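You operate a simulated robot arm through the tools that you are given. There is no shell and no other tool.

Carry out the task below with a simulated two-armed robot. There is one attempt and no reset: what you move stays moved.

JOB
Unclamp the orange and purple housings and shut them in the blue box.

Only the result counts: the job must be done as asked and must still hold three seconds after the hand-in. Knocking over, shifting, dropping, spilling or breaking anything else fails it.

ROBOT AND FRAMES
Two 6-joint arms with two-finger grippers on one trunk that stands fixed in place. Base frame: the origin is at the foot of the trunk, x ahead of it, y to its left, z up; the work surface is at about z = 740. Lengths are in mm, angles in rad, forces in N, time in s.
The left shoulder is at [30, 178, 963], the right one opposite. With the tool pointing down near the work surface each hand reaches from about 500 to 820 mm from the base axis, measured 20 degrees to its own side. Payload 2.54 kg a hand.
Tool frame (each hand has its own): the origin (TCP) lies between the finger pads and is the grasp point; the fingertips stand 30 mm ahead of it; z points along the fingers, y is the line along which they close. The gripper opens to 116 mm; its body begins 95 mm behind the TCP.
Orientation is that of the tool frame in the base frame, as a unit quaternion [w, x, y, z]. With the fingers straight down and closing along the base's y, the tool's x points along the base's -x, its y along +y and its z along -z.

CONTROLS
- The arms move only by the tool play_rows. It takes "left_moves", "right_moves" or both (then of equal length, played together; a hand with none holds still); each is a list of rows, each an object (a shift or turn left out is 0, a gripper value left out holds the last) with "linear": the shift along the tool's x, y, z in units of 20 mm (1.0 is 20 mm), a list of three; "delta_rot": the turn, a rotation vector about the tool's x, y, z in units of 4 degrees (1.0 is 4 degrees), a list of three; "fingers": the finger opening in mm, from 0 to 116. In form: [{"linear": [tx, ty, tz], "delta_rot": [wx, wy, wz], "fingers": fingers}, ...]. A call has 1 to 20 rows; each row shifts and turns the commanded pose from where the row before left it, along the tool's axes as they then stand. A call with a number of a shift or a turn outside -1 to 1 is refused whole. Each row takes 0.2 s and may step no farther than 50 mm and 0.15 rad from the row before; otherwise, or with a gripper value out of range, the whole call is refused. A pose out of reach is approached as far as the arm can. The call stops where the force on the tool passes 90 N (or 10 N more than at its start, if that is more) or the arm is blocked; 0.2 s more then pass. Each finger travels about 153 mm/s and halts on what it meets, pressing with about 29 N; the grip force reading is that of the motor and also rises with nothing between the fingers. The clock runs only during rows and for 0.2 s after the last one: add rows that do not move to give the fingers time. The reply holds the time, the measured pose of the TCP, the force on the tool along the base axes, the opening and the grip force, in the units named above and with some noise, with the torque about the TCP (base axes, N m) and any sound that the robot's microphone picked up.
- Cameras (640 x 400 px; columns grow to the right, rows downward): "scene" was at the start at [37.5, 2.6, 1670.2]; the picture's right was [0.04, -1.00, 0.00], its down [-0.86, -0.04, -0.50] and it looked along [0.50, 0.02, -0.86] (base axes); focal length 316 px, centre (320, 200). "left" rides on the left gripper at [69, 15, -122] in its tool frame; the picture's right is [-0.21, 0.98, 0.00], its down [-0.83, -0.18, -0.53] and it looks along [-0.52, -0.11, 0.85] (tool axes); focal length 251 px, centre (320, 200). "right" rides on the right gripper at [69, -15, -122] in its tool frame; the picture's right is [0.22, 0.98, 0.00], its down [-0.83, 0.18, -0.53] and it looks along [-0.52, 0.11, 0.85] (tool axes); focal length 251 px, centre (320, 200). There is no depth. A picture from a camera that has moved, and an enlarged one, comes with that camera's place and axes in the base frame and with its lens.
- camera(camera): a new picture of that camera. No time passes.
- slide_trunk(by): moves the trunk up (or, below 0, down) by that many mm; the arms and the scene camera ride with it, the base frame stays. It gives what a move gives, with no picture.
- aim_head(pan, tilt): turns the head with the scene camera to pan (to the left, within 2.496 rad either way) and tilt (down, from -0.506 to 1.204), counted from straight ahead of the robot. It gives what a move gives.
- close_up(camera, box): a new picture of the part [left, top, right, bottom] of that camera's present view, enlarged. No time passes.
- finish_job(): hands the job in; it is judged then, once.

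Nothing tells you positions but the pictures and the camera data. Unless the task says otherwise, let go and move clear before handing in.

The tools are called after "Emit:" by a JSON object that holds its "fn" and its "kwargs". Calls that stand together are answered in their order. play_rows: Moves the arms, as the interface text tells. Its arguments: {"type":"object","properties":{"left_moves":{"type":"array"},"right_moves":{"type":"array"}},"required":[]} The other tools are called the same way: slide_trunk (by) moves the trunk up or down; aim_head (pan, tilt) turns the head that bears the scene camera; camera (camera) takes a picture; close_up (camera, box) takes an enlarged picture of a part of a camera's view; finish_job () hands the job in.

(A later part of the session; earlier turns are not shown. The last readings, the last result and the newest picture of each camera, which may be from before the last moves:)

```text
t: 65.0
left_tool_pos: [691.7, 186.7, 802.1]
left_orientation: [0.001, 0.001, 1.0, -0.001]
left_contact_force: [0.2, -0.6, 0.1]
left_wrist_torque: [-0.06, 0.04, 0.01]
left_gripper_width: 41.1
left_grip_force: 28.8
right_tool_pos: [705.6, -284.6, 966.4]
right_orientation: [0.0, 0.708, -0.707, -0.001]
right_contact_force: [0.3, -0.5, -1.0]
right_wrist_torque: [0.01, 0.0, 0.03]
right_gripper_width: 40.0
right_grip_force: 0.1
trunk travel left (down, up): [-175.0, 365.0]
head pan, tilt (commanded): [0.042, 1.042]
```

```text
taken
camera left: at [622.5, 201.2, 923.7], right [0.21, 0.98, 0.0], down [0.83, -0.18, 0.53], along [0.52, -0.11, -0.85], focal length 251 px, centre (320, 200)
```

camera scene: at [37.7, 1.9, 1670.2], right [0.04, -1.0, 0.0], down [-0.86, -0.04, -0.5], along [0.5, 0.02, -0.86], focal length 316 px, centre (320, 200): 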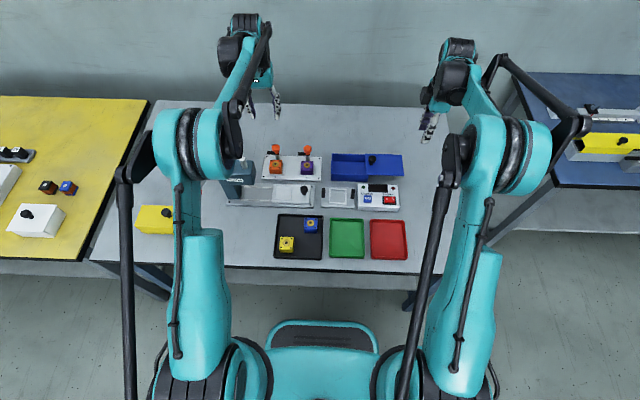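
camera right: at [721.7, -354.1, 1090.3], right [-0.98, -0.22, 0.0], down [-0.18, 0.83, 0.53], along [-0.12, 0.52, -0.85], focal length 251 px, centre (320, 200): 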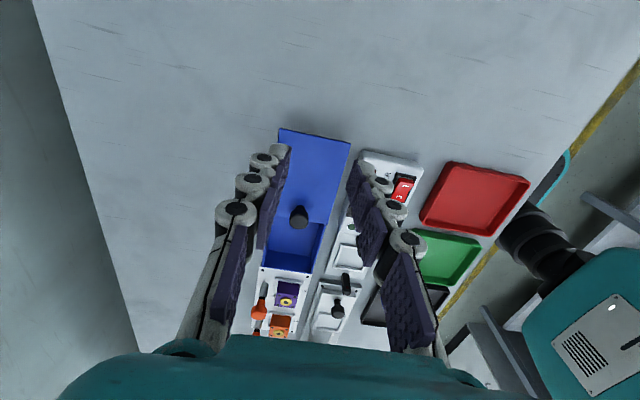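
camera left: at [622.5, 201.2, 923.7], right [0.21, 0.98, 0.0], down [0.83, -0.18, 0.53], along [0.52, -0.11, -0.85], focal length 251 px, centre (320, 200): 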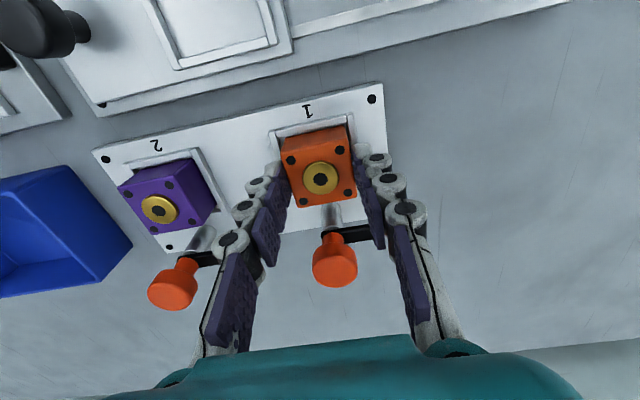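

The orange housing is gripped at 41 mm. I'll lift gently at first, then higher.

Emit:
{"fn": "play_rows", "kwargs": {"left_moves": [{"linear": [0, 0, -0.25]}, {"linear": [0, 0, -0.25]}, {"linear": [0, 0, -0.5]}, {"linear": [0, 0, -0.5]}, {"linear": [0, 0, -0.75]}, {"linear": [0, 0, -0.75]}, {"linear": [0, 0, -0.75]}, {}]}}

Emit:
{"fn": "camera", "kwargs": {"camera": "left"}}

Emit:
{"fn": "close_up", "kwargs": {"camera": "scene", "box": [220, 110, 340, 200]}}

```text
t: 66.8
left_tool_pos: [691.5, 185.7, 875.1]
left_orientation: [0.0, 0.0, 1.0, 0.001]
left_contact_force: [-0.2, -0.2, -1.7]
left_wrist_torque: [0.0, 0.03, 0.01]
left_gripper_width: 41.0
left_grip_force: 29.4
right_tool_pos: [706.5, -284.2, 967.2]
right_orientation: [0.0, 0.708, -0.707, 0.0]
right_contact_force: [0.0, -0.4, 0.2]
right_wrist_torque: [0.01, -0.02, 0.0]
right_gripper_width: 40.1
right_grip_force: 0.0
trunk travel left (down, up): [-175.0, 365.0]
head pan, tilt (commanded): [0.042, 1.042]
```

```text
taken
camera left: at [622.8, 200.8, 997.8], right [0.21, 0.98, 0.0], down [0.83, -0.18, 0.53], along [0.52, -0.11, -0.85], focal length 251 px, centre (320, 200)
```

left: 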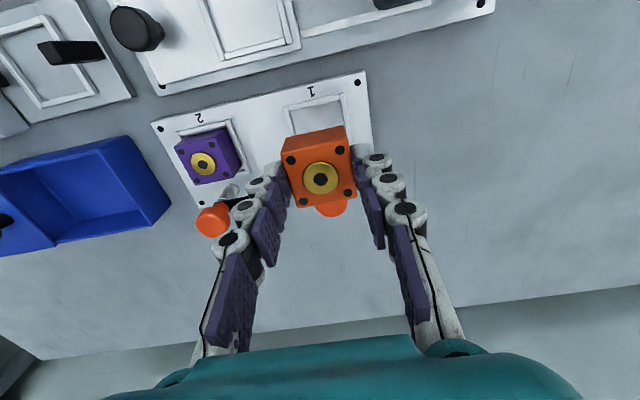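

```text
4.44 times, centred on (280, 155) of scene
camera zoom: at [38.2, 2.6, 1670.2], right [0.04, -1.0, 0.0], down [-0.86, -0.04, -0.5], along [0.5, 0.02, -0.86], focal length 1403 px, centre (498, 400)
```

zoom: 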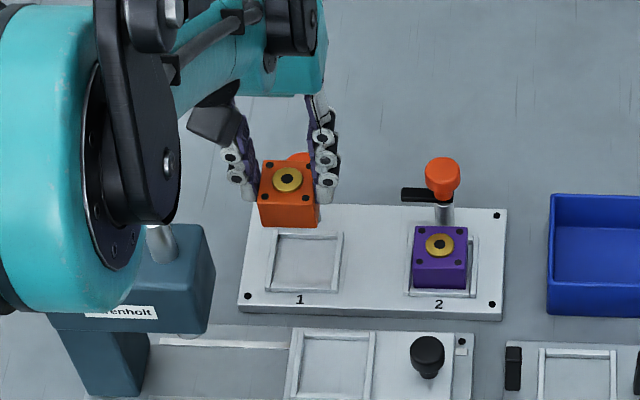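

The housing is free. I'll raise it and turn the hand 90° so the fingers will close along x inside the box.

Emit:
{"fn": "play_rows", "kwargs": {"left_moves": [{"linear": [0, 0, -0.9]}, {"linear": [0, 0, -0.9]}, {"linear": [0, 0, -0.9]}, {"delta_rot": [0, 0, 1]}, {"delta_rot": [0, 0, 1]}, {"delta_rot": [0, 0, 1]}, {"delta_rot": [0, 0, 1]}, {"delta_rot": [0, 0, 1]}, {"delta_rot": [0, 0, 1]}, {"delta_rot": [0, 0, 1]}, {"delta_rot": [0, 0, 1]}, {"delta_rot": [0, 0, 1]}, {"delta_rot": [0, 0, 1]}, {"delta_rot": [0, 0, 1]}, {"delta_rot": [0, 0, 1]}, {"delta_rot": [0, 0, 1]}, {"delta_rot": [0, 0, 1]}, {"delta_rot": [0, 0, 1]}, {"delta_rot": [0, 0, 1]}, {"delta_rot": [0, 0, 1]}]}}

Emit:
{"fn": "play_rows", "kwargs": {"left_moves": [{"delta_rot": [0, 0, 1]}, {"delta_rot": [0, 0, 1]}, {"delta_rot": [0, 0, 1]}, {"delta_rot": [0, 0, 1]}, {"delta_rot": [0, 0, 1]}, {"delta_rot": [0, 0, 0.5]}, {}]}}

```text
t: 71.0
left_tool_pos: [692.9, 185.1, 929.6]
left_orientation: [0.0, 0.559, 0.829, 0.0]
left_contact_force: [0.5, -0.4, -1.3]
left_wrist_torque: [-0.01, 0.0, -0.02]
left_gripper_width: 41.4
left_grip_force: 29.0
right_tool_pos: [705.5, -283.8, 967.3]
right_orientation: [0.0, 0.708, -0.707, -0.001]
right_contact_force: [0.1, -0.1, 0.1]
right_wrist_torque: [-0.01, -0.03, -0.01]
right_gripper_width: 40.1
right_grip_force: 0.0
trunk travel left (down, up): [-175.0, 365.0]
head pan, tilt (commanded): [0.042, 1.042]
```

```text
t: 72.6
left_tool_pos: [693.0, 185.3, 929.7]
left_orientation: [-0.001, 0.707, 0.707, 0.0]
left_contact_force: [0.1, 0.1, -1.7]
left_wrist_torque: [-0.03, -0.04, -0.01]
left_gripper_width: 41.2
left_grip_force: 28.6
right_tool_pos: [706.3, -283.7, 967.7]
right_orientation: [0.0, 0.708, -0.706, 0.001]
right_contact_force: [0.2, -0.3, -0.4]
right_wrist_torque: [-0.02, -0.02, -0.01]
right_gripper_width: 39.9
right_grip_force: 0.0
trunk travel left (down, up): [-175.0, 365.0]
head pan, tilt (commanded): [0.042, 1.042]
```

Emit:
{"fn": "play_rows", "kwargs": {"left_moves": [{"linear": [-0.934, 0.038, 0]}, {"linear": [-0.934, 0.038, 0]}, {"linear": [-0.934, 0.038, 0]}, {"linear": [-0.934, 0.038, 0]}, {"linear": [-0.934, 0.038, 0]}, {"linear": [-0.934, 0.038, 0]}, {"linear": [-0.934, 0.038, 0]}, {"linear": [-0.934, 0.038, 0]}, {"linear": [-0.934, 0.038, 0]}, {"linear": [-0.934, 0.038, 0]}, {"linear": [-0.934, 0.038, 0]}, {"linear": [-0.934, 0.038, 0]}, {"linear": [-0.934, 0.038, 0]}, {"linear": [-0.934, 0.038, 0]}, {"linear": [-0.934, 0.038, 0]}, {}]}}

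Emit:
{"fn": "camera", "kwargs": {"camera": "left"}}

Emit:
{"fn": "close_up", "kwargs": {"camera": "scene", "box": [300, 100, 440, 210]}}

Emit:
{"fn": "camera", "kwargs": {"camera": "right"}}

```text
t: 76.0
left_tool_pos: [705.0, -93.5, 927.9]
left_orientation: [-0.001, 0.707, 0.707, 0.0]
left_contact_force: [-0.1, 0.4, -1.3]
left_wrist_torque: [-0.02, -0.01, 0.01]
left_gripper_width: 41.1
left_grip_force: 29.1
right_tool_pos: [706.4, -283.5, 967.4]
right_orientation: [0.0, 0.708, -0.707, 0.0]
right_contact_force: [-0.6, 0.6, 0.6]
right_wrist_torque: [0.0, -0.01, 0.0]
right_gripper_width: 40.0
right_grip_force: 0.1
trunk travel left (down, up): [-175.0, 365.0]
head pan, tilt (commanded): [0.042, 1.042]
```

```text
taken
camera left: at [720.1, -25.4, 1050.9], right [0.98, -0.21, 0.0], down [-0.18, -0.83, 0.53], along [-0.11, -0.52, -0.85], focal length 251 px, centre (320, 200)
```

left: 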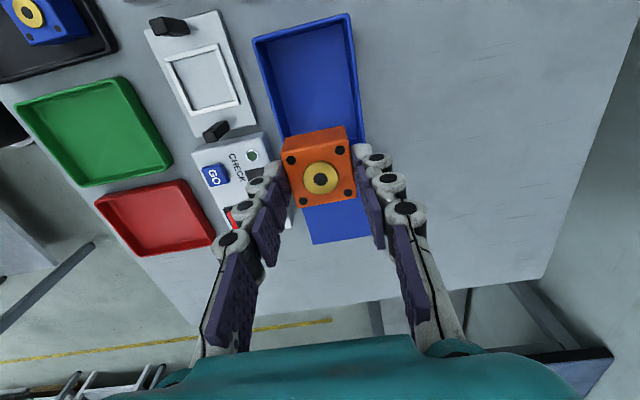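

```text
3.64 times, centred on (370, 155) of scene
camera zoom: at [37.8, 2.9, 1670.2], right [0.04, -1.0, 0.0], down [-0.86, -0.04, -0.5], along [0.5, 0.02, -0.86], focal length 1148 px, centre (138, 364)
```

zoom: 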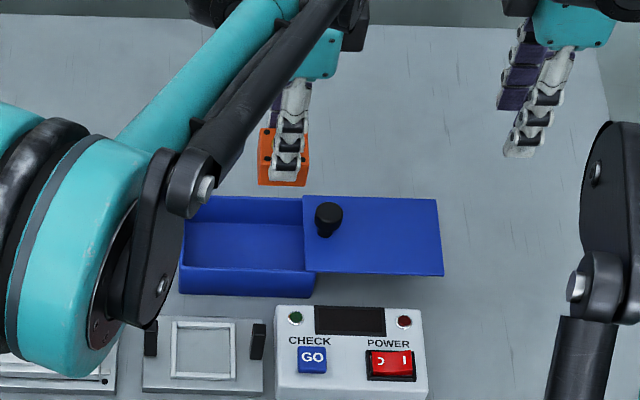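

```text
taken
camera right: at [721.8, -353.0, 1090.6], right [-0.98, -0.22, 0.0], down [-0.18, 0.83, 0.53], along [-0.12, 0.52, -0.85], focal length 251 px, centre (320, 200)
```

right: 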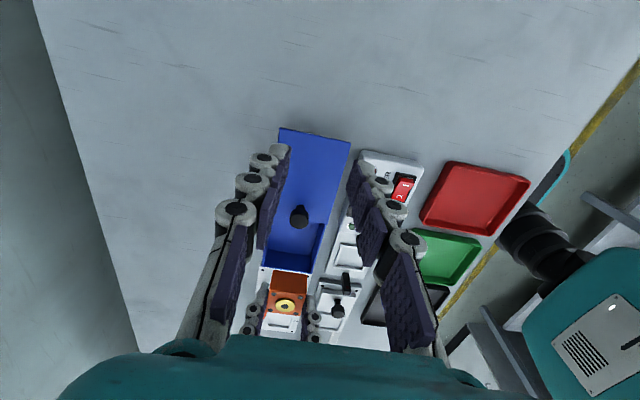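

Emit:
{"fn": "close_up", "kwargs": {"camera": "left", "box": [240, 0, 400, 150]}}

```text
2.67 times, centred on (320, 75) of left
camera zoom: at [720.1, -25.4, 1050.9], right [0.98, -0.21, 0.0], down [-0.18, -0.83, 0.53], along [-0.11, -0.52, -0.85], focal length 670 px, centre (320, 533)
```

zoom: 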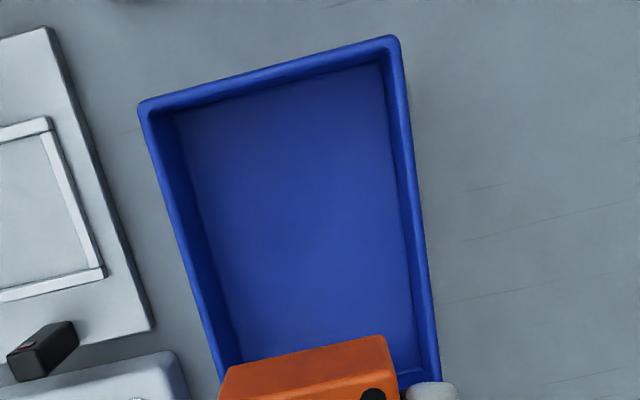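

The orange housing is aligned over the box interior (x centre about 705.5). I'll lower it toward the opening in stages.

Emit:
{"fn": "play_rows", "kwargs": {"left_moves": [{"linear": [0, 0.02, 0.85]}, {"linear": [0, 0, 0.85]}, {"linear": [0, 0, 0.85]}, {"linear": [0, 0, 0.85]}, {"linear": [0, 0, 0.85]}, {}]}}

Emit:
{"fn": "camera", "kwargs": {"camera": "left"}}

Emit:
{"fn": "close_up", "kwargs": {"camera": "right", "box": [220, 170, 360, 340]}}

Emit:
{"fn": "close_up", "kwargs": {"camera": "scene", "box": [320, 120, 400, 190]}}

```text
t: 77.4
left_tool_pos: [706.6, -94.2, 845.2]
left_orientation: [0.0, 0.707, 0.707, 0.0]
left_contact_force: [0.5, 0.1, -0.7]
left_wrist_torque: [0.01, 0.0, 0.0]
left_gripper_width: 40.8
left_grip_force: 28.3
right_tool_pos: [705.6, -284.1, 966.8]
right_orientation: [0.0, 0.708, -0.706, -0.001]
right_contact_force: [0.3, -0.6, 0.1]
right_wrist_torque: [0.03, -0.01, -0.01]
right_gripper_width: 39.9
right_grip_force: 0.0
trunk travel left (down, up): [-175.0, 365.0]
head pan, tilt (commanded): [0.042, 1.042]
```

```text
taken
camera left: at [720.2, -25.6, 967.7], right [0.98, -0.21, 0.0], down [-0.18, -0.83, 0.53], along [-0.11, -0.52, -0.85], focal length 251 px, centre (320, 200)
```

left: 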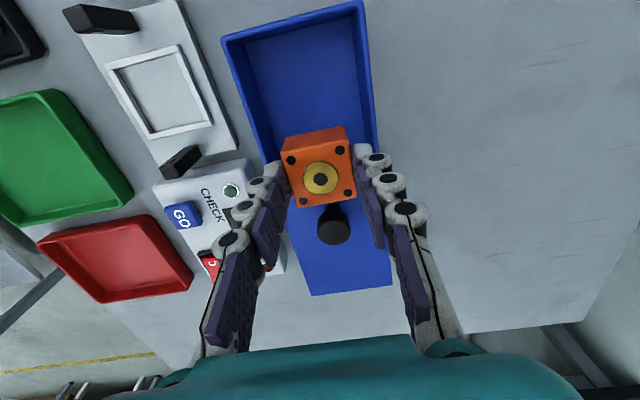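

```text
2.35 times, centred on (290, 255) of right
camera zoom: at [721.7, -353.3, 1090.6], right [-0.98, -0.22, 0.0], down [-0.18, 0.83, 0.53], along [-0.12, 0.52, -0.85], focal length 592 px, centre (391, 71)
```

zoom: 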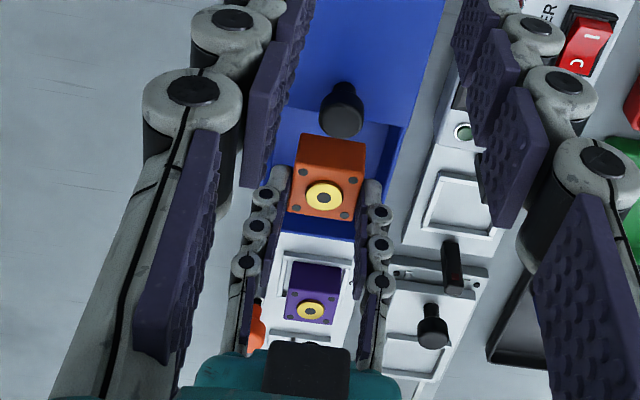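

```text
5.71 times, centred on (360, 155) of scene
camera zoom: at [37.6, 2.5, 1670.3], right [0.04, -1.0, 0.0], down [-0.86, -0.04, -0.5], along [0.5, 0.02, -0.86], focal length 1804 px, centre (91, 457)
```

zoom: 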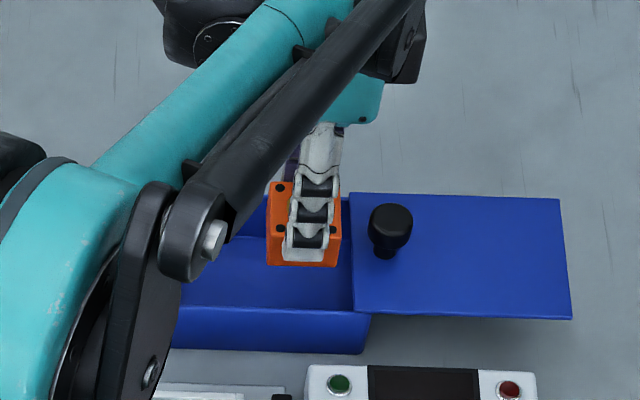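

Emit:
{"fn": "play_rows", "kwargs": {"left_moves": [{"linear": [0, 0, 0.5]}, {"linear": [0, 0, 0.5]}, {"linear": [0, 0, 0.5]}, {"linear": [0, 0, 0.25]}, {}]}}

Emit:
{"fn": "close_up", "kwargs": {"camera": "left", "box": [200, 60, 440, 260]}}

Emit:
{"fn": "close_up", "kwargs": {"camera": "right", "box": [240, 200, 340, 300]}}

```text
t: 78.6
left_tool_pos: [706.0, -95.0, 809.5]
left_orientation: [0.0, 0.707, 0.707, -0.001]
left_contact_force: [0.2, 0.0, -1.2]
left_wrist_torque: [-0.03, 0.0, 0.0]
left_gripper_width: 41.2
left_grip_force: 29.4
right_tool_pos: [705.5, -285.5, 966.3]
right_orientation: [0.0, 0.709, -0.706, 0.0]
right_contact_force: [0.5, 0.5, 0.0]
right_wrist_torque: [-0.02, 0.01, -0.02]
right_gripper_width: 40.1
right_grip_force: 0.0
trunk travel left (down, up): [-175.0, 365.0]
head pan, tilt (commanded): [0.042, 1.042]
```

```text
2.00 times, centred on (320, 160) of left
camera zoom: at [719.7, -25.5, 932.2], right [0.98, -0.21, 0.0], down [-0.18, -0.83, 0.53], along [-0.11, -0.52, -0.85], focal length 503 px, centre (320, 280)
```

zoom: 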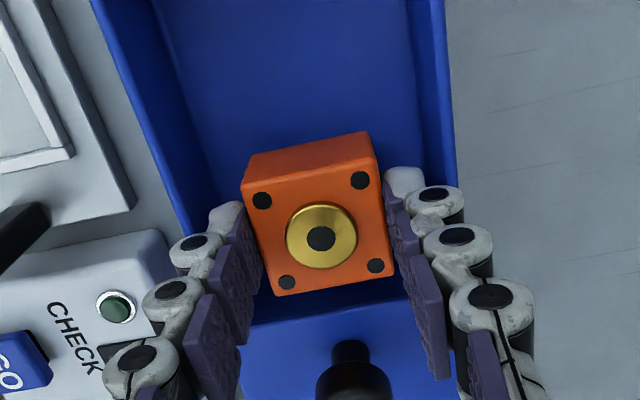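

```text
4.00 times, centred on (290, 250) of right
camera zoom: at [721.8, -353.4, 1090.5], right [-0.98, -0.22, 0.0], down [-0.18, 0.83, 0.53], along [-0.12, 0.52, -0.85], focal length 1006 px, centre (440, 0)
```

zoom: 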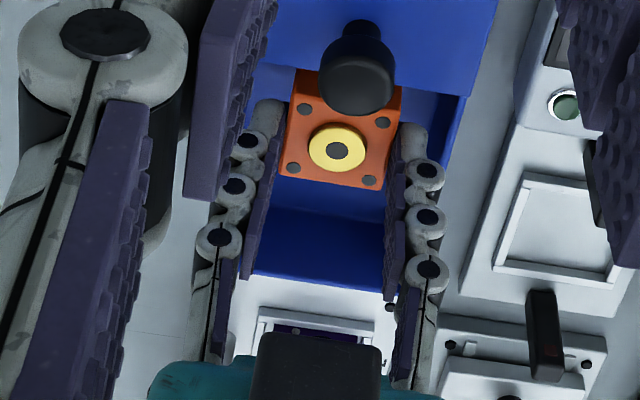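

Emit:
{"fn": "play_rows", "kwargs": {"left_moves": [{"linear": [0, 0, 0.15]}, {"linear": [0, 0, 0.15]}, {"linear": [0, 0, 0.1]}, {}]}}

Emit:
{"fn": "close_up", "kwargs": {"camera": "left", "box": [200, 60, 440, 260]}}

```text
t: 79.6
left_tool_pos: [705.3, -94.1, 802.6]
left_orientation: [0.0, 0.707, 0.707, 0.0]
left_contact_force: [-0.1, -0.3, -1.4]
left_wrist_torque: [-0.01, 0.01, -0.01]
left_gripper_width: 41.0
left_grip_force: 29.1
right_tool_pos: [707.1, -284.2, 966.8]
right_orientation: [-0.001, 0.708, -0.706, 0.0]
right_contact_force: [-0.1, -0.5, -0.6]
right_wrist_torque: [0.03, -0.01, -0.02]
right_gripper_width: 39.9
right_grip_force: 0.1
trunk travel left (down, up): [-175.0, 365.0]
head pan, tilt (commanded): [0.042, 1.042]
```

```text
2.00 times, centred on (320, 160) of left
camera zoom: at [720.2, -25.5, 923.7], right [0.98, -0.21, 0.0], down [-0.18, -0.83, 0.53], along [-0.11, -0.52, -0.85], focal length 503 px, centre (320, 280)
```

zoom: 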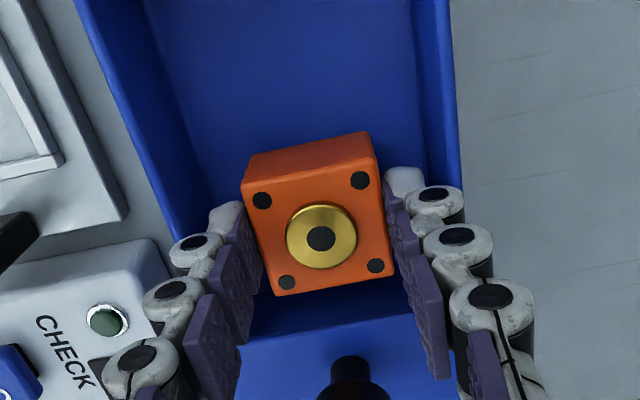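

Emit:
{"fn": "play_rows", "kwargs": {"left_moves": [{"linear": [0, 0, 0.1]}, {"linear": [0, 0, 0.1]}, {"linear": [0, 0, 0.05]}, {}]}}

Emit:
{"fn": "close_up", "kwargs": {"camera": "left", "box": [200, 60, 440, 260]}}

```text
t: 80.6
left_tool_pos: [705.3, -93.9, 797.3]
left_orientation: [0.0, 0.707, 0.707, 0.0]
left_contact_force: [-0.4, 0.1, -1.0]
left_wrist_torque: [0.0, -0.01, -0.02]
left_gripper_width: 41.1
left_grip_force: 29.2
right_tool_pos: [706.4, -284.3, 966.8]
right_orientation: [0.0, 0.708, -0.707, -0.001]
right_contact_force: [-0.2, 0.0, 0.1]
right_wrist_torque: [-0.01, 0.0, -0.01]
right_gripper_width: 40.0
right_grip_force: 0.0
trunk travel left (down, up): [-175.0, 365.0]
head pan, tilt (commanded): [0.042, 1.042]
```

```text
2.00 times, centred on (320, 160) of left
camera zoom: at [720.2, -25.3, 918.6], right [0.98, -0.21, 0.0], down [-0.18, -0.83, 0.53], along [-0.11, -0.52, -0.85], focal length 503 px, centre (320, 280)
```

zoom: 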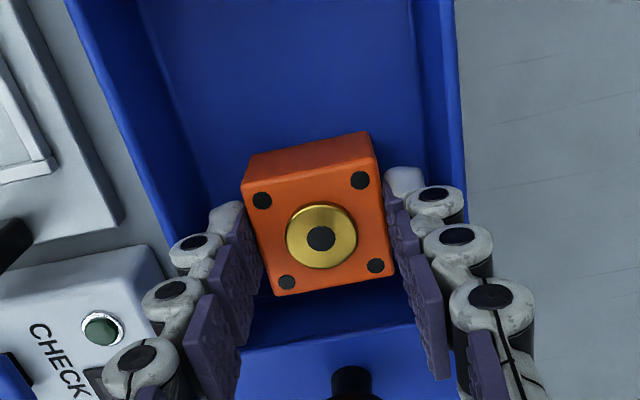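

Emit:
{"fn": "play_rows", "kwargs": {"left_moves": [{"linear": [0, 0, 0.07]}, {"linear": [0, 0, 0.07]}, {}]}}

```text
t: 81.4
left_tool_pos: [705.3, -95.0, 795.0]
left_orientation: [0.0, 0.708, 0.706, 0.001]
left_contact_force: [-0.3, -1.1, -1.9]
left_wrist_torque: [-0.03, 0.0, -0.03]
left_gripper_width: 41.0
left_grip_force: 28.6
right_tool_pos: [707.0, -284.2, 967.4]
right_orientation: [0.0, 0.708, -0.706, 0.0]
right_contact_force: [0.0, -0.4, 0.0]
right_wrist_torque: [-0.01, 0.0, 0.02]
right_gripper_width: 39.8
right_grip_force: 0.2
trunk travel left (down, up): [-175.0, 365.0]
head pan, tilt (commanded): [0.042, 1.042]
```

Emit:
{"fn": "play_rows", "kwargs": {"left_moves": [{"linear": [0, 0, 0.07]}, {"linear": [0, 0, 0.07]}, {}]}}

Emit:
{"fn": "close_up", "kwargs": {"camera": "left", "box": [200, 60, 440, 260]}}

Emit:
{"fn": "close_up", "kwargs": {"camera": "right", "box": [240, 200, 340, 300]}}

```text
t: 82.2
left_tool_pos: [706.0, -93.8, 794.1]
left_orientation: [0.001, 0.707, 0.707, 0.0]
left_contact_force: [3.6, -0.5, 20.9]
left_wrist_torque: [-0.03, -0.13, -0.01]
left_gripper_width: 41.4
left_grip_force: 28.7
right_tool_pos: [705.8, -283.4, 969.4]
right_orientation: [0.0, 0.708, -0.706, 0.001]
right_contact_force: [0.6, 0.4, -0.2]
right_wrist_torque: [0.01, -0.01, -0.02]
right_gripper_width: 40.0
right_grip_force: 0.0
trunk travel left (down, up): [-175.0, 365.0]
head pan, tilt (commanded): [0.042, 1.042]
```

```text
2.00 times, centred on (320, 160) of left
camera zoom: at [719.4, -26.0, 915.4], right [0.98, -0.21, 0.0], down [-0.18, -0.83, 0.53], along [-0.11, -0.52, -0.85], focal length 503 px, centre (320, 280)
```

zoom: 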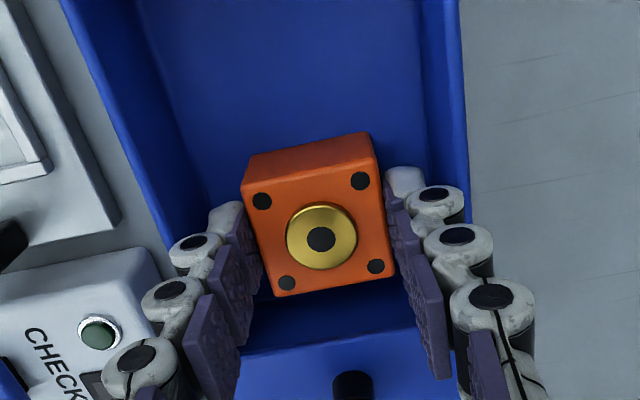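

```text
4.00 times, centred on (290, 250) of right
camera zoom: at [720.4, -353.1, 1091.8], right [-0.98, -0.22, 0.0], down [-0.18, 0.83, 0.53], along [-0.11, 0.52, -0.85], focal length 1006 px, centre (440, 0)
```

zoom: 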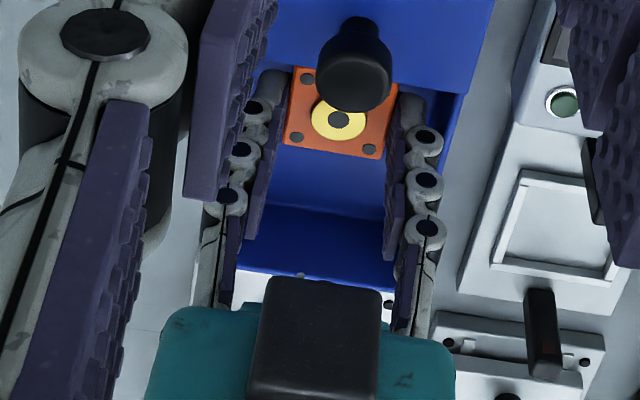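

The contact is central, so the housing is on the box floor. I'll relieve slightly, open the fingers just a few millimetres because the walls are close, and rise straight up.

Emit:
{"fn": "play_rows", "kwargs": {"left_moves": [{"linear": [0, 0, -0.05]}, {"fingers": 44}, {"fingers": 46}, {}, {}]}}

Emit:
{"fn": "close_up", "kwargs": {"camera": "left", "box": [200, 60, 440, 260]}}

```text
t: 83.4
left_tool_pos: [705.6, -94.4, 791.0]
left_orientation: [0.0, 0.707, 0.707, 0.0]
left_contact_force: [-0.2, 0.7, 0.6]
left_wrist_torque: [-0.02, -0.01, 0.0]
left_gripper_width: 45.8
left_grip_force: 0.1
right_tool_pos: [707.2, -285.3, 967.8]
right_orientation: [0.0, 0.708, -0.706, 0.0]
right_contact_force: [-0.1, -0.2, 0.1]
right_wrist_torque: [0.0, 0.0, 0.02]
right_gripper_width: 40.2
right_grip_force: 0.0
trunk travel left (down, up): [-175.0, 365.0]
head pan, tilt (commanded): [0.042, 1.042]
```

```text
2.00 times, centred on (320, 160) of left
camera zoom: at [720.1, -25.9, 914.0], right [0.98, -0.21, 0.0], down [-0.18, -0.83, 0.53], along [-0.11, -0.52, -0.85], focal length 503 px, centre (320, 280)
```

zoom: 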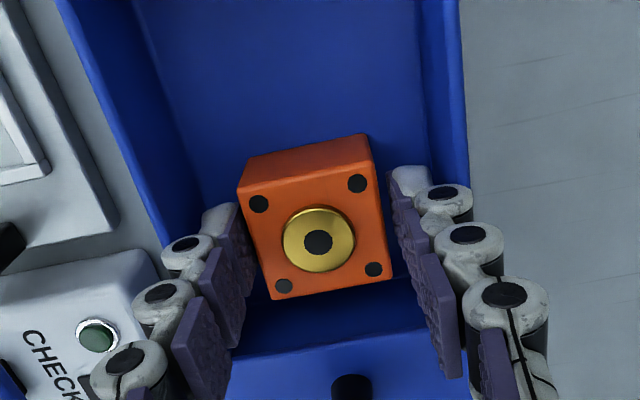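

Emit:
{"fn": "play_rows", "kwargs": {"left_moves": [{"linear": [0, 0, -0.25]}, {"linear": [0, 0, -0.5]}, {"linear": [0, 0, -0.75]}, {"linear": [0, 0, -1]}, {"linear": [0, 0, -1]}, {"linear": [0, 0, -1]}, {"linear": [0, 0, -1]}, {"linear": [0, 0, -1]}, {}]}}

Emit:
{"fn": "camera", "kwargs": {"camera": "left"}}

```text
t: 85.4
left_tool_pos: [707.3, -95.8, 923.7]
left_orientation: [0.0, 0.707, 0.707, 0.0]
left_contact_force: [-0.3, -0.1, 0.0]
left_wrist_torque: [0.0, -0.03, 0.0]
left_gripper_width: 46.0
left_grip_force: 0.0
right_tool_pos: [706.8, -283.9, 966.9]
right_orientation: [0.0, 0.708, -0.706, 0.0]
right_contact_force: [-0.1, 0.2, -0.5]
right_wrist_torque: [0.02, 0.0, 0.0]
right_gripper_width: 40.0
right_grip_force: 0.1
trunk travel left (down, up): [-175.0, 365.0]
head pan, tilt (commanded): [0.042, 1.042]
```

```text
taken
camera left: at [721.2, -27.6, 1044.7], right [0.98, -0.21, 0.0], down [-0.18, -0.83, 0.53], along [-0.11, -0.52, -0.85], focal length 251 px, centre (320, 200)
```

left: 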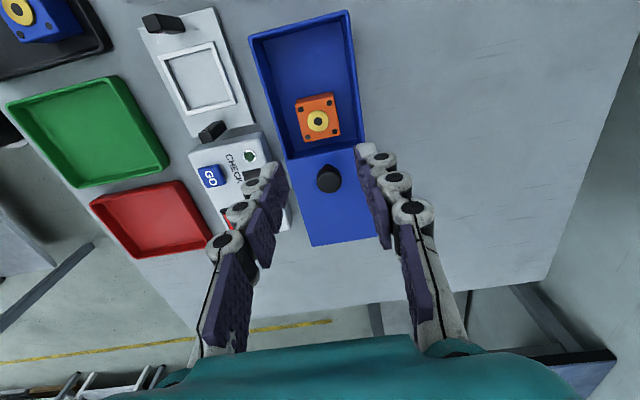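

The orange housing sits well inside the box with room beside it. Next I'll bring the left hand over the purple housing and turn it back.

Emit:
{"fn": "play_rows", "kwargs": {"left_moves": [{"linear": [0.945, -0.075, 0], "fingers": 68}, {"linear": [0.945, -0.075, 0]}, {"linear": [0.945, -0.075, 0]}, {"linear": [0.945, -0.075, 0]}, {"linear": [0.945, -0.075, 0]}, {"linear": [0.945, -0.075, 0]}, {"linear": [0.945, -0.075, 0]}, {"linear": [0.945, -0.075, 0]}, {"linear": [0.945, -0.075, 0]}, {"delta_rot": [0, 0, -1]}, {"delta_rot": [0, 0, -1]}, {"delta_rot": [0, 0, -1]}, {"delta_rot": [0, 0, -1]}, {"delta_rot": [0, 0, -1]}, {"delta_rot": [0, 0, -1]}, {"delta_rot": [0, 0, -1]}, {"delta_rot": [0, 0, -1]}, {"delta_rot": [0, 0, -1]}, {"delta_rot": [0, 0, -1]}, {"delta_rot": [0, 0, -1]}]}}

Emit:
{"fn": "play_rows", "kwargs": {"left_moves": [{"delta_rot": [0, 0, -1]}, {"delta_rot": [0, 0, -1]}, {"delta_rot": [0, 0, -1]}, {"delta_rot": [0, 0, -1]}, {"delta_rot": [0, 0, -1]}, {"delta_rot": [0, 0, -1]}, {"delta_rot": [0, 0, -1]}, {"delta_rot": [0, 0, -1]}, {"delta_rot": [0, 0, -1]}, {"delta_rot": [0, 0, -1]}, {"delta_rot": [0, 0, -1]}, {"delta_rot": [0, 0, -0.5]}, {}]}}

Emit:
{"fn": "camera", "kwargs": {"camera": "left"}}

Emit:
{"fn": "close_up", "kwargs": {"camera": "left", "box": [240, 60, 400, 190]}}

```text
t: 89.6
left_tool_pos: [692.3, 76.5, 922.6]
left_orientation: [-0.001, 0.39, 0.921, 0.0]
left_contact_force: [-0.8, -0.6, -1.2]
left_wrist_torque: [0.0, -0.01, 0.0]
left_gripper_width: 68.0
left_grip_force: 0.1
right_tool_pos: [706.5, -284.7, 967.8]
right_orientation: [0.0, 0.707, -0.707, 0.0]
right_contact_force: [-0.2, -0.1, 0.6]
right_wrist_torque: [-0.02, 0.01, 0.02]
right_gripper_width: 40.0
right_grip_force: 0.1
trunk travel left (down, up): [-175.0, 365.0]
head pan, tilt (commanded): [0.042, 1.042]
```

```text
t: 92.4
left_tool_pos: [691.1, 74.7, 921.5]
left_orientation: [0.0, 0.001, 1.0, -0.001]
left_contact_force: [0.9, -0.5, -0.5]
left_wrist_torque: [0.0, 0.0, -0.02]
left_gripper_width: 67.9
left_grip_force: 0.1
right_tool_pos: [706.7, -284.9, 966.2]
right_orientation: [0.0, 0.708, -0.706, 0.0]
right_contact_force: [0.9, 0.1, -0.2]
right_wrist_torque: [-0.01, 0.02, 0.02]
right_gripper_width: 39.8
right_grip_force: 0.1
trunk travel left (down, up): [-175.0, 365.0]
head pan, tilt (commanded): [0.042, 1.042]
```

```text
taken
camera left: at [621.9, 89.9, 1044.2], right [0.21, 0.98, 0.0], down [0.83, -0.18, 0.53], along [0.52, -0.11, -0.85], focal length 251 px, centre (320, 200)
```

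left: 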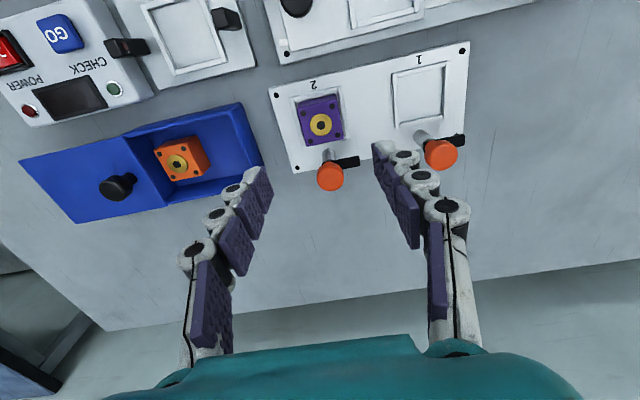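

```text
3.08 times, centred on (320, 125) of left
camera zoom: at [621.9, 89.9, 1044.2], right [0.21, 0.98, 0.0], down [0.83, -0.18, 0.53], along [0.52, -0.11, -0.85], focal length 774 px, centre (320, 431)
```

zoom: 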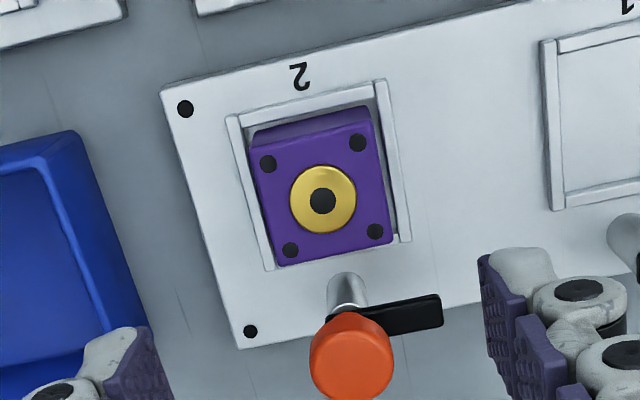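

Emit:
{"fn": "play_rows", "kwargs": {"left_moves": [{"linear": [-0.02, 0.02, 0.868]}, {"linear": [-0.02, 0.02, 0.868]}, {"linear": [0, 0, 0.868]}, {"linear": [0, 0, 0.868]}, {"linear": [0, 0, 0.868]}, {"linear": [0, 0, 0.868]}, {"linear": [0, 0, 0.8]}, {}]}}

Emit:
{"fn": "camera", "kwargs": {"camera": "left"}}

```text
t: 94.2
left_tool_pos: [691.9, 76.1, 800.5]
left_orientation: [0.0, 0.0, 1.0, -0.001]
left_contact_force: [-0.3, -0.3, -0.6]
left_wrist_torque: [-0.01, -0.05, 0.02]
left_gripper_width: 67.8
left_grip_force: 0.1
right_tool_pos: [706.5, -284.9, 968.1]
right_orientation: [0.0, 0.708, -0.706, -0.001]
right_contact_force: [1.0, 0.1, 0.2]
right_wrist_torque: [0.03, 0.02, 0.02]
right_gripper_width: 39.8
right_grip_force: 0.0
trunk travel left (down, up): [-175.0, 365.0]
head pan, tilt (commanded): [0.042, 1.042]
```

```text
taken
camera left: at [622.9, 91.5, 922.2], right [0.21, 0.98, 0.0], down [0.83, -0.18, 0.53], along [0.52, -0.11, -0.85], focal length 251 px, centre (320, 200)
```

left: 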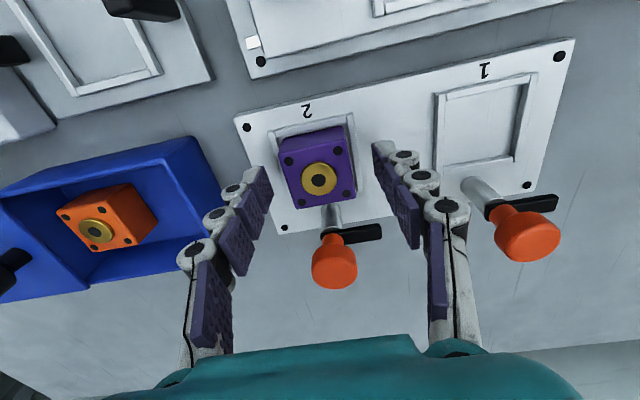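

Emit:
{"fn": "play_rows", "kwargs": {"left_moves": [{"fingers": 50}, {"fingers": 30}, {}, {}, {"linear": [0, 0, -0.25]}, {"linear": [0, 0, -0.25]}, {"linear": [0, 0, -0.5]}, {"linear": [0, 0, -0.75]}, {"linear": [0, 0, -1]}, {"linear": [0, 0, -1]}, {"linear": [0, 0, -1]}, {"linear": [0, 0, -1]}, {"linear": [0, 0, -0.75]}, {}]}}

Emit:
{"fn": "camera", "kwargs": {"camera": "left"}}

```text
t: 97.2
left_tool_pos: [693.3, 76.7, 932.2]
left_orientation: [0.0, 0.0, 1.0, 0.0]
left_contact_force: [0.3, -0.2, -1.2]
left_wrist_torque: [-0.01, 0.0, -0.01]
left_gripper_width: 40.9
left_grip_force: 29.1
right_tool_pos: [707.0, -284.4, 967.7]
right_orientation: [0.0, 0.708, -0.706, 0.0]
right_contact_force: [-0.3, -0.9, -0.3]
right_wrist_torque: [0.0, -0.01, 0.05]
right_gripper_width: 40.1
right_grip_force: 0.1
trunk travel left (down, up): [-175.0, 365.0]
head pan, tilt (commanded): [0.042, 1.042]
```

```text
taken
camera left: at [622.7, 90.1, 1054.1], right [0.21, 0.98, 0.0], down [0.83, -0.18, 0.53], along [0.52, -0.11, -0.85], focal length 251 px, centre (320, 200)
```

left: 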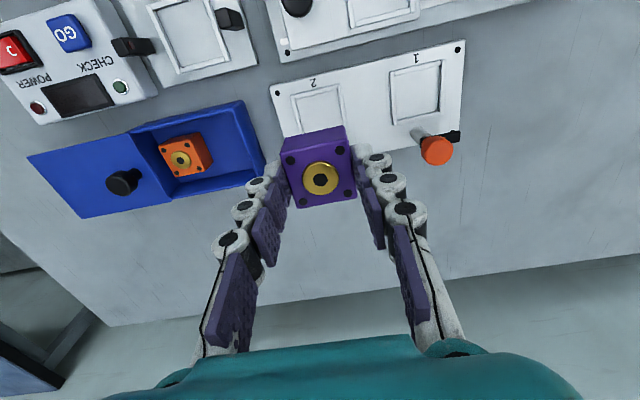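

The purple housing is lifted. I'll turn it 90° and carry it over the left part of the box, at about (705.5, -44).

Emit:
{"fn": "play_rows", "kwargs": {"left_moves": [{"delta_rot": [0, 0, 1]}, {"delta_rot": [0, 0, 1]}, {"delta_rot": [0, 0, 1]}, {"delta_rot": [0, 0, 1]}, {"delta_rot": [0, 0, 1]}, {"delta_rot": [0, 0, 1]}, {"delta_rot": [0, 0, 1]}, {"delta_rot": [0, 0, 1]}, {"delta_rot": [0, 0, 1]}, {"delta_rot": [0, 0, 1]}, {"delta_rot": [0, 0, 1]}, {"delta_rot": [0, 0, 1]}, {"delta_rot": [0, 0, 1]}, {"delta_rot": [0, 0, 1]}, {"delta_rot": [0, 0, 1]}, {"delta_rot": [0, 0, 1]}, {"delta_rot": [0, 0, 1]}, {"delta_rot": [0, 0, 1]}, {"delta_rot": [0, 0, 1]}, {"delta_rot": [0, 0, 1]}]}}

Emit:
{"fn": "play_rows", "kwargs": {"left_moves": [{"delta_rot": [0, 0, 1]}, {"delta_rot": [0, 0, 1]}, {"delta_rot": [0, 0, 0.5]}, {"linear": [-1, 0.108, 0]}, {"linear": [-1, 0.108, 0]}, {"linear": [-1, 0.108, 0]}, {"linear": [-1, 0.108, 0]}, {"linear": [-1, 0.108, 0]}, {"linear": [-1, 0.108, 0]}, {}, {}]}}

Emit:
{"fn": "camera", "kwargs": {"camera": "left"}}

Emit:
{"fn": "close_up", "kwargs": {"camera": "right", "box": [220, 170, 360, 340]}}

```text
t: 101.4
left_tool_pos: [693.4, 77.5, 931.6]
left_orientation: [0.001, 0.642, 0.766, 0.001]
left_contact_force: [1.0, 0.2, -1.2]
left_wrist_torque: [0.02, 0.0, 0.0]
left_gripper_width: 41.3
left_grip_force: 29.0
right_tool_pos: [706.5, -284.3, 966.6]
right_orientation: [0.001, 0.708, -0.707, 0.0]
right_contact_force: [0.1, 0.0, 0.1]
right_wrist_torque: [0.01, 0.0, 0.0]
right_gripper_width: 40.1
right_grip_force: 0.0
trunk travel left (down, up): [-175.0, 365.0]
head pan, tilt (commanded): [0.042, 1.042]
```

```text
t: 103.8
left_tool_pos: [707.3, -43.0, 930.4]
left_orientation: [0.001, 0.708, 0.707, 0.0]
left_contact_force: [0.2, -0.5, -0.8]
left_wrist_torque: [0.01, 0.0, -0.05]
left_gripper_width: 40.8
left_grip_force: 29.1
right_tool_pos: [707.3, -284.4, 967.1]
right_orientation: [0.0, 0.708, -0.706, -0.001]
right_contact_force: [1.0, -0.5, 0.8]
right_wrist_torque: [-0.03, 0.01, 0.0]
right_gripper_width: 40.1
right_grip_force: 0.0
trunk travel left (down, up): [-175.0, 365.0]
head pan, tilt (commanded): [0.042, 1.042]
```

```text
taken
camera left: at [720.9, 25.3, 1052.6], right [0.98, -0.21, 0.0], down [-0.18, -0.83, 0.53], along [-0.11, -0.52, -0.85], focal length 251 px, centre (320, 200)
```

left: 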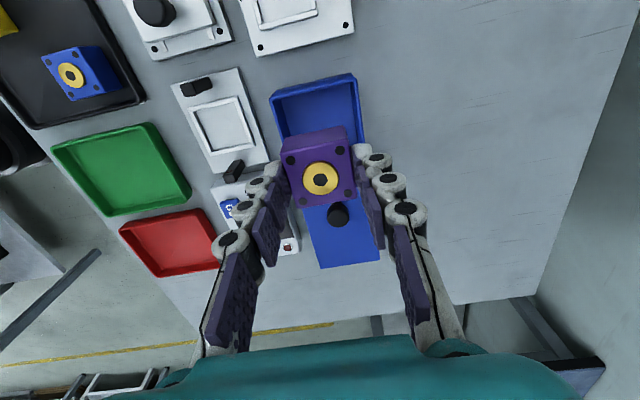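

```text
2.35 times, centred on (290, 255) of right
camera zoom: at [721.8, -353.6, 1090.3], right [-0.98, -0.22, 0.0], down [-0.18, 0.83, 0.53], along [-0.12, 0.52, -0.85], focal length 592 px, centre (391, 71)
```

zoom: 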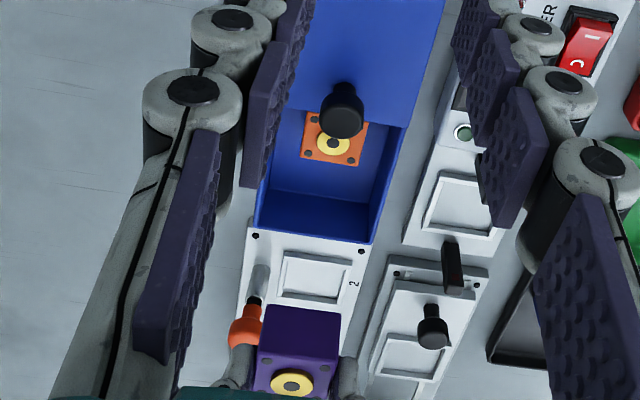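

Emit:
{"fn": "play_rows", "kwargs": {"left_moves": [{"linear": [0, -0.03, 0.85]}, {"linear": [0, 0, 0.85]}, {"linear": [0, 0, 0.85]}, {"linear": [0, 0, 0.85]}, {"linear": [0, 0, 0.85]}, {}]}}

Emit:
{"fn": "close_up", "kwargs": {"camera": "left", "box": [200, 40, 440, 240]}}

Emit:
{"fn": "close_up", "kwargs": {"camera": "right", "box": [230, 200, 350, 320]}}

```text
t: 105.2
left_tool_pos: [705.6, -42.4, 846.9]
left_orientation: [0.0, 0.707, 0.707, 0.001]
left_contact_force: [1.0, 0.1, -1.6]
left_wrist_torque: [-0.04, -0.01, 0.0]
left_gripper_width: 41.0
left_grip_force: 28.9
right_tool_pos: [706.5, -283.9, 967.0]
right_orientation: [0.0, 0.707, -0.707, 0.0]
right_contact_force: [0.9, 0.0, 0.8]
right_wrist_torque: [0.0, -0.01, 0.01]
right_gripper_width: 40.0
right_grip_force: 0.1
trunk travel left (down, up): [-175.0, 365.0]
head pan, tilt (commanded): [0.042, 1.042]
```

```text
2.00 times, centred on (320, 140) of left
camera zoom: at [719.9, 26.0, 969.5], right [0.98, -0.21, 0.0], down [-0.18, -0.83, 0.53], along [-0.11, -0.52, -0.85], focal length 503 px, centre (320, 320)
```

zoom: 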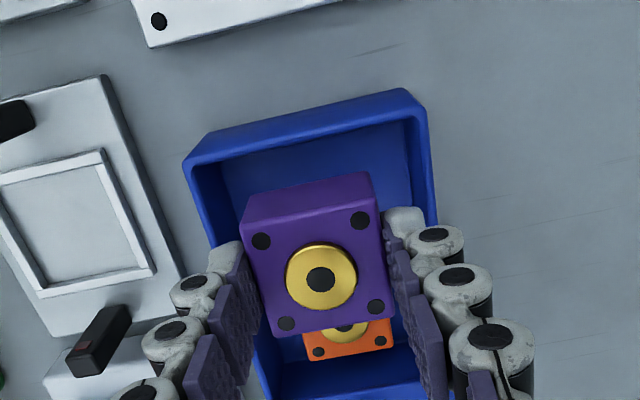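

```text
3.33 times, centred on (290, 260) of right
camera zoom: at [721.7, -353.3, 1090.6], right [-0.98, -0.22, 0.0], down [-0.18, 0.83, 0.53], along [-0.12, 0.52, -0.85], focal length 838 px, centre (420, 0)
```

zoom: 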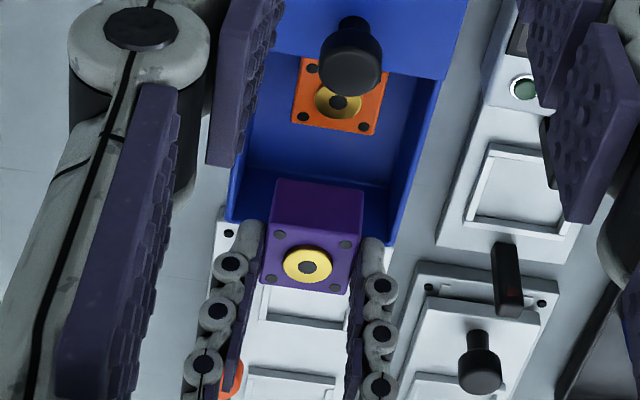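

Emit:
{"fn": "play_rows", "kwargs": {"left_moves": [{"linear": [-0.04, 0, 0.5]}, {"linear": [-0.04, 0, 0.5]}, {"linear": [0, 0, 0.5]}, {"linear": [0, 0, 0.3]}, {}]}}

Emit:
{"fn": "close_up", "kwargs": {"camera": "left", "box": [200, 40, 440, 240]}}

Emit:
{"fn": "close_up", "kwargs": {"camera": "right", "box": [230, 200, 350, 320]}}

```text
t: 106.4
left_tool_pos: [704.7, -44.1, 810.6]
left_orientation: [0.001, 0.707, 0.707, 0.0]
left_contact_force: [-0.7, 0.7, -0.9]
left_wrist_torque: [0.02, 0.03, -0.03]
left_gripper_width: 41.4
left_grip_force: 28.5
right_tool_pos: [706.6, -284.4, 967.2]
right_orientation: [0.0, 0.708, -0.706, 0.0]
right_contact_force: [0.5, 0.9, -0.1]
right_wrist_torque: [-0.05, -0.03, 0.0]
right_gripper_width: 40.1
right_grip_force: 0.1
trunk travel left (down, up): [-175.0, 365.0]
head pan, tilt (commanded): [0.042, 1.042]
```

```text
2.00 times, centred on (320, 140) of left
camera zoom: at [720.1, 24.5, 932.5], right [0.98, -0.21, 0.0], down [-0.18, -0.83, 0.53], along [-0.11, -0.52, -0.85], focal length 503 px, centre (320, 320)
```

zoom: 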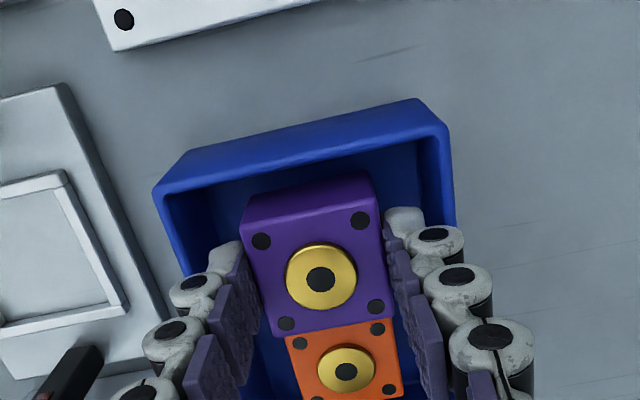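

```text
3.33 times, centred on (290, 260) of right
camera zoom: at [721.8, -353.4, 1090.4], right [-0.98, -0.22, 0.0], down [-0.18, 0.83, 0.53], along [-0.12, 0.52, -0.85], focal length 838 px, centre (420, 0)
```

zoom: 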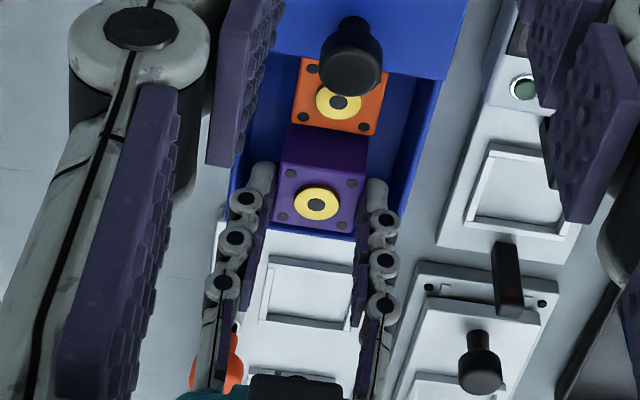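

Emit:
{"fn": "play_rows", "kwargs": {"left_moves": [{"linear": [0, 0.02, 0.2]}, {"linear": [0, 0, 0.2]}, {"linear": [0, 0, 0.15]}, {"linear": [0, 0, 0.1]}, {}]}}

```text
t: 107.6
left_tool_pos: [705.9, -44.3, 796.3]
left_orientation: [0.001, 0.707, 0.707, 0.001]
left_contact_force: [-0.1, 0.1, -0.5]
left_wrist_torque: [-0.01, -0.04, -0.01]
left_gripper_width: 41.2
left_grip_force: 28.9
right_tool_pos: [706.6, -284.5, 967.3]
right_orientation: [0.0, 0.708, -0.706, 0.0]
right_contact_force: [-1.4, -0.5, 0.4]
right_wrist_torque: [0.0, 0.0, -0.01]
right_gripper_width: 40.1
right_grip_force: 0.1
trunk travel left (down, up): [-175.0, 365.0]
head pan, tilt (commanded): [0.042, 1.042]
```

Emit:
{"fn": "play_rows", "kwargs": {"left_moves": [{"linear": [0, 0, 0.06]}, {"linear": [0, 0, 0.06]}, {}]}}

Emit:
{"fn": "close_up", "kwargs": {"camera": "left", "box": [200, 40, 440, 240]}}

```text
t: 108.4
left_tool_pos: [706.1, -44.8, 794.6]
left_orientation: [0.0, 0.707, 0.707, 0.0]
left_contact_force: [-0.8, 0.1, -1.4]
left_wrist_torque: [-0.01, -0.01, 0.01]
left_gripper_width: 41.0
left_grip_force: 29.7
right_tool_pos: [706.8, -283.4, 967.6]
right_orientation: [0.0, 0.707, -0.707, 0.001]
right_contact_force: [-0.4, -1.1, 0.8]
right_wrist_torque: [0.0, -0.04, 0.03]
right_gripper_width: 40.0
right_grip_force: 0.1
trunk travel left (down, up): [-175.0, 365.0]
head pan, tilt (commanded): [0.042, 1.042]
```

```text
2.00 times, centred on (320, 140) of left
camera zoom: at [720.7, 24.1, 916.4], right [0.98, -0.21, 0.0], down [-0.18, -0.83, 0.53], along [-0.11, -0.52, -0.85], focal length 503 px, centre (320, 320)
```

zoom: 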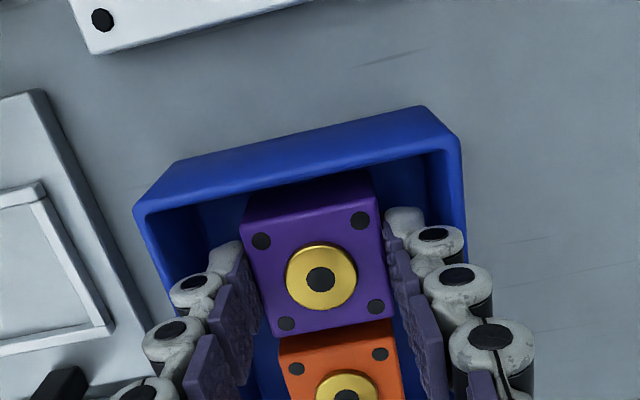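

Emit:
{"fn": "play_rows", "kwargs": {"left_moves": [{"linear": [0, 0, 0.07]}, {"linear": [0, 0, 0.05]}, {}]}}

```text
t: 109.2
left_tool_pos: [704.8, -45.3, 792.8]
left_orientation: [0.001, 0.707, 0.707, 0.0]
left_contact_force: [0.2, -0.2, -1.4]
left_wrist_torque: [0.0, -0.01, -0.02]
left_gripper_width: 41.0
left_grip_force: 29.2
right_tool_pos: [705.9, -285.0, 967.2]
right_orientation: [-0.001, -0.707, 0.707, 0.0]
right_contact_force: [0.2, -0.5, 0.0]
right_wrist_torque: [0.01, 0.0, 0.05]
right_gripper_width: 40.1
right_grip_force: 0.1
trunk travel left (down, up): [-175.0, 365.0]
head pan, tilt (commanded): [0.042, 1.042]
```

Emit:
{"fn": "play_rows", "kwargs": {"left_moves": [{"linear": [0, 0, 0.06]}, {"linear": [0, 0, 0.05]}, {}]}}

```text
t: 110.0
left_tool_pos: [705.1, -43.8, 792.9]
left_orientation: [0.001, 0.707, 0.707, 0.002]
left_contact_force: [2.4, -2.2, 20.8]
left_wrist_torque: [-0.12, -0.14, -0.02]
left_gripper_width: 41.2
left_grip_force: 29.2
right_tool_pos: [705.8, -285.0, 968.0]
right_orientation: [0.0, 0.707, -0.707, 0.0]
right_contact_force: [-0.2, -0.1, -0.1]
right_wrist_torque: [-0.02, 0.0, 0.02]
right_gripper_width: 39.9
right_grip_force: 0.1
trunk travel left (down, up): [-175.0, 365.0]
head pan, tilt (commanded): [0.042, 1.042]
```

The purple housing has touched the box floor. I'll relieve the load, open slightly and rise straight up.

Emit:
{"fn": "play_rows", "kwargs": {"left_moves": [{"linear": [0, 0, -0.05]}, {"fingers": 44}, {"fingers": 46}, {}, {"linear": [0, 0, -0.25]}, {"linear": [0, 0, -0.5]}, {"linear": [0, 0, -0.75]}, {"linear": [0, 0, -1]}, {"linear": [0, 0, -1]}, {"linear": [0, 0, -1]}, {"linear": [0, 0, -1]}, {"linear": [0, 0, -1]}, {}]}}

Emit:
{"fn": "camera", "kwargs": {"camera": "left"}}

Emit:
{"fn": "close_up", "kwargs": {"camera": "right", "box": [220, 170, 360, 340]}}

```text
t: 112.8
left_tool_pos: [706.8, -44.2, 920.2]
left_orientation: [0.001, 0.707, 0.707, 0.0]
left_contact_force: [-0.6, -0.6, -0.4]
left_wrist_torque: [0.02, -0.03, 0.03]
left_gripper_width: 46.2
left_grip_force: 0.1
right_tool_pos: [706.2, -284.3, 966.9]
right_orientation: [0.0, 0.708, -0.706, -0.001]
right_contact_force: [0.1, -0.5, -0.1]
right_wrist_torque: [0.02, -0.01, 0.02]
right_gripper_width: 39.9
right_grip_force: 0.0
trunk travel left (down, up): [-175.0, 365.0]
head pan, tilt (commanded): [0.042, 1.042]
```

```text
taken
camera left: at [720.8, 24.2, 1042.3], right [0.98, -0.21, 0.0], down [-0.18, -0.83, 0.53], along [-0.11, -0.52, -0.85], focal length 251 px, centre (320, 200)
```

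left: 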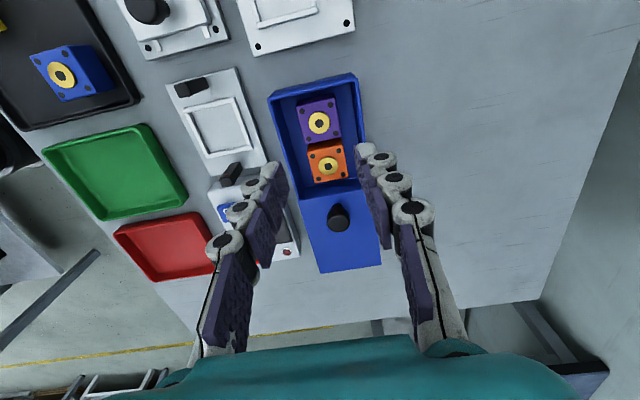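

```text
2.35 times, centred on (290, 255) of right
camera zoom: at [721.9, -353.4, 1090.4], right [-0.98, -0.22, 0.0], down [-0.18, 0.83, 0.53], along [-0.12, 0.52, -0.85], focal length 592 px, centre (391, 71)
```

zoom: 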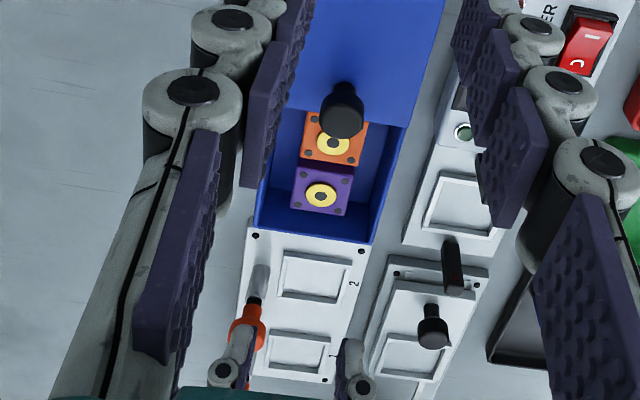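

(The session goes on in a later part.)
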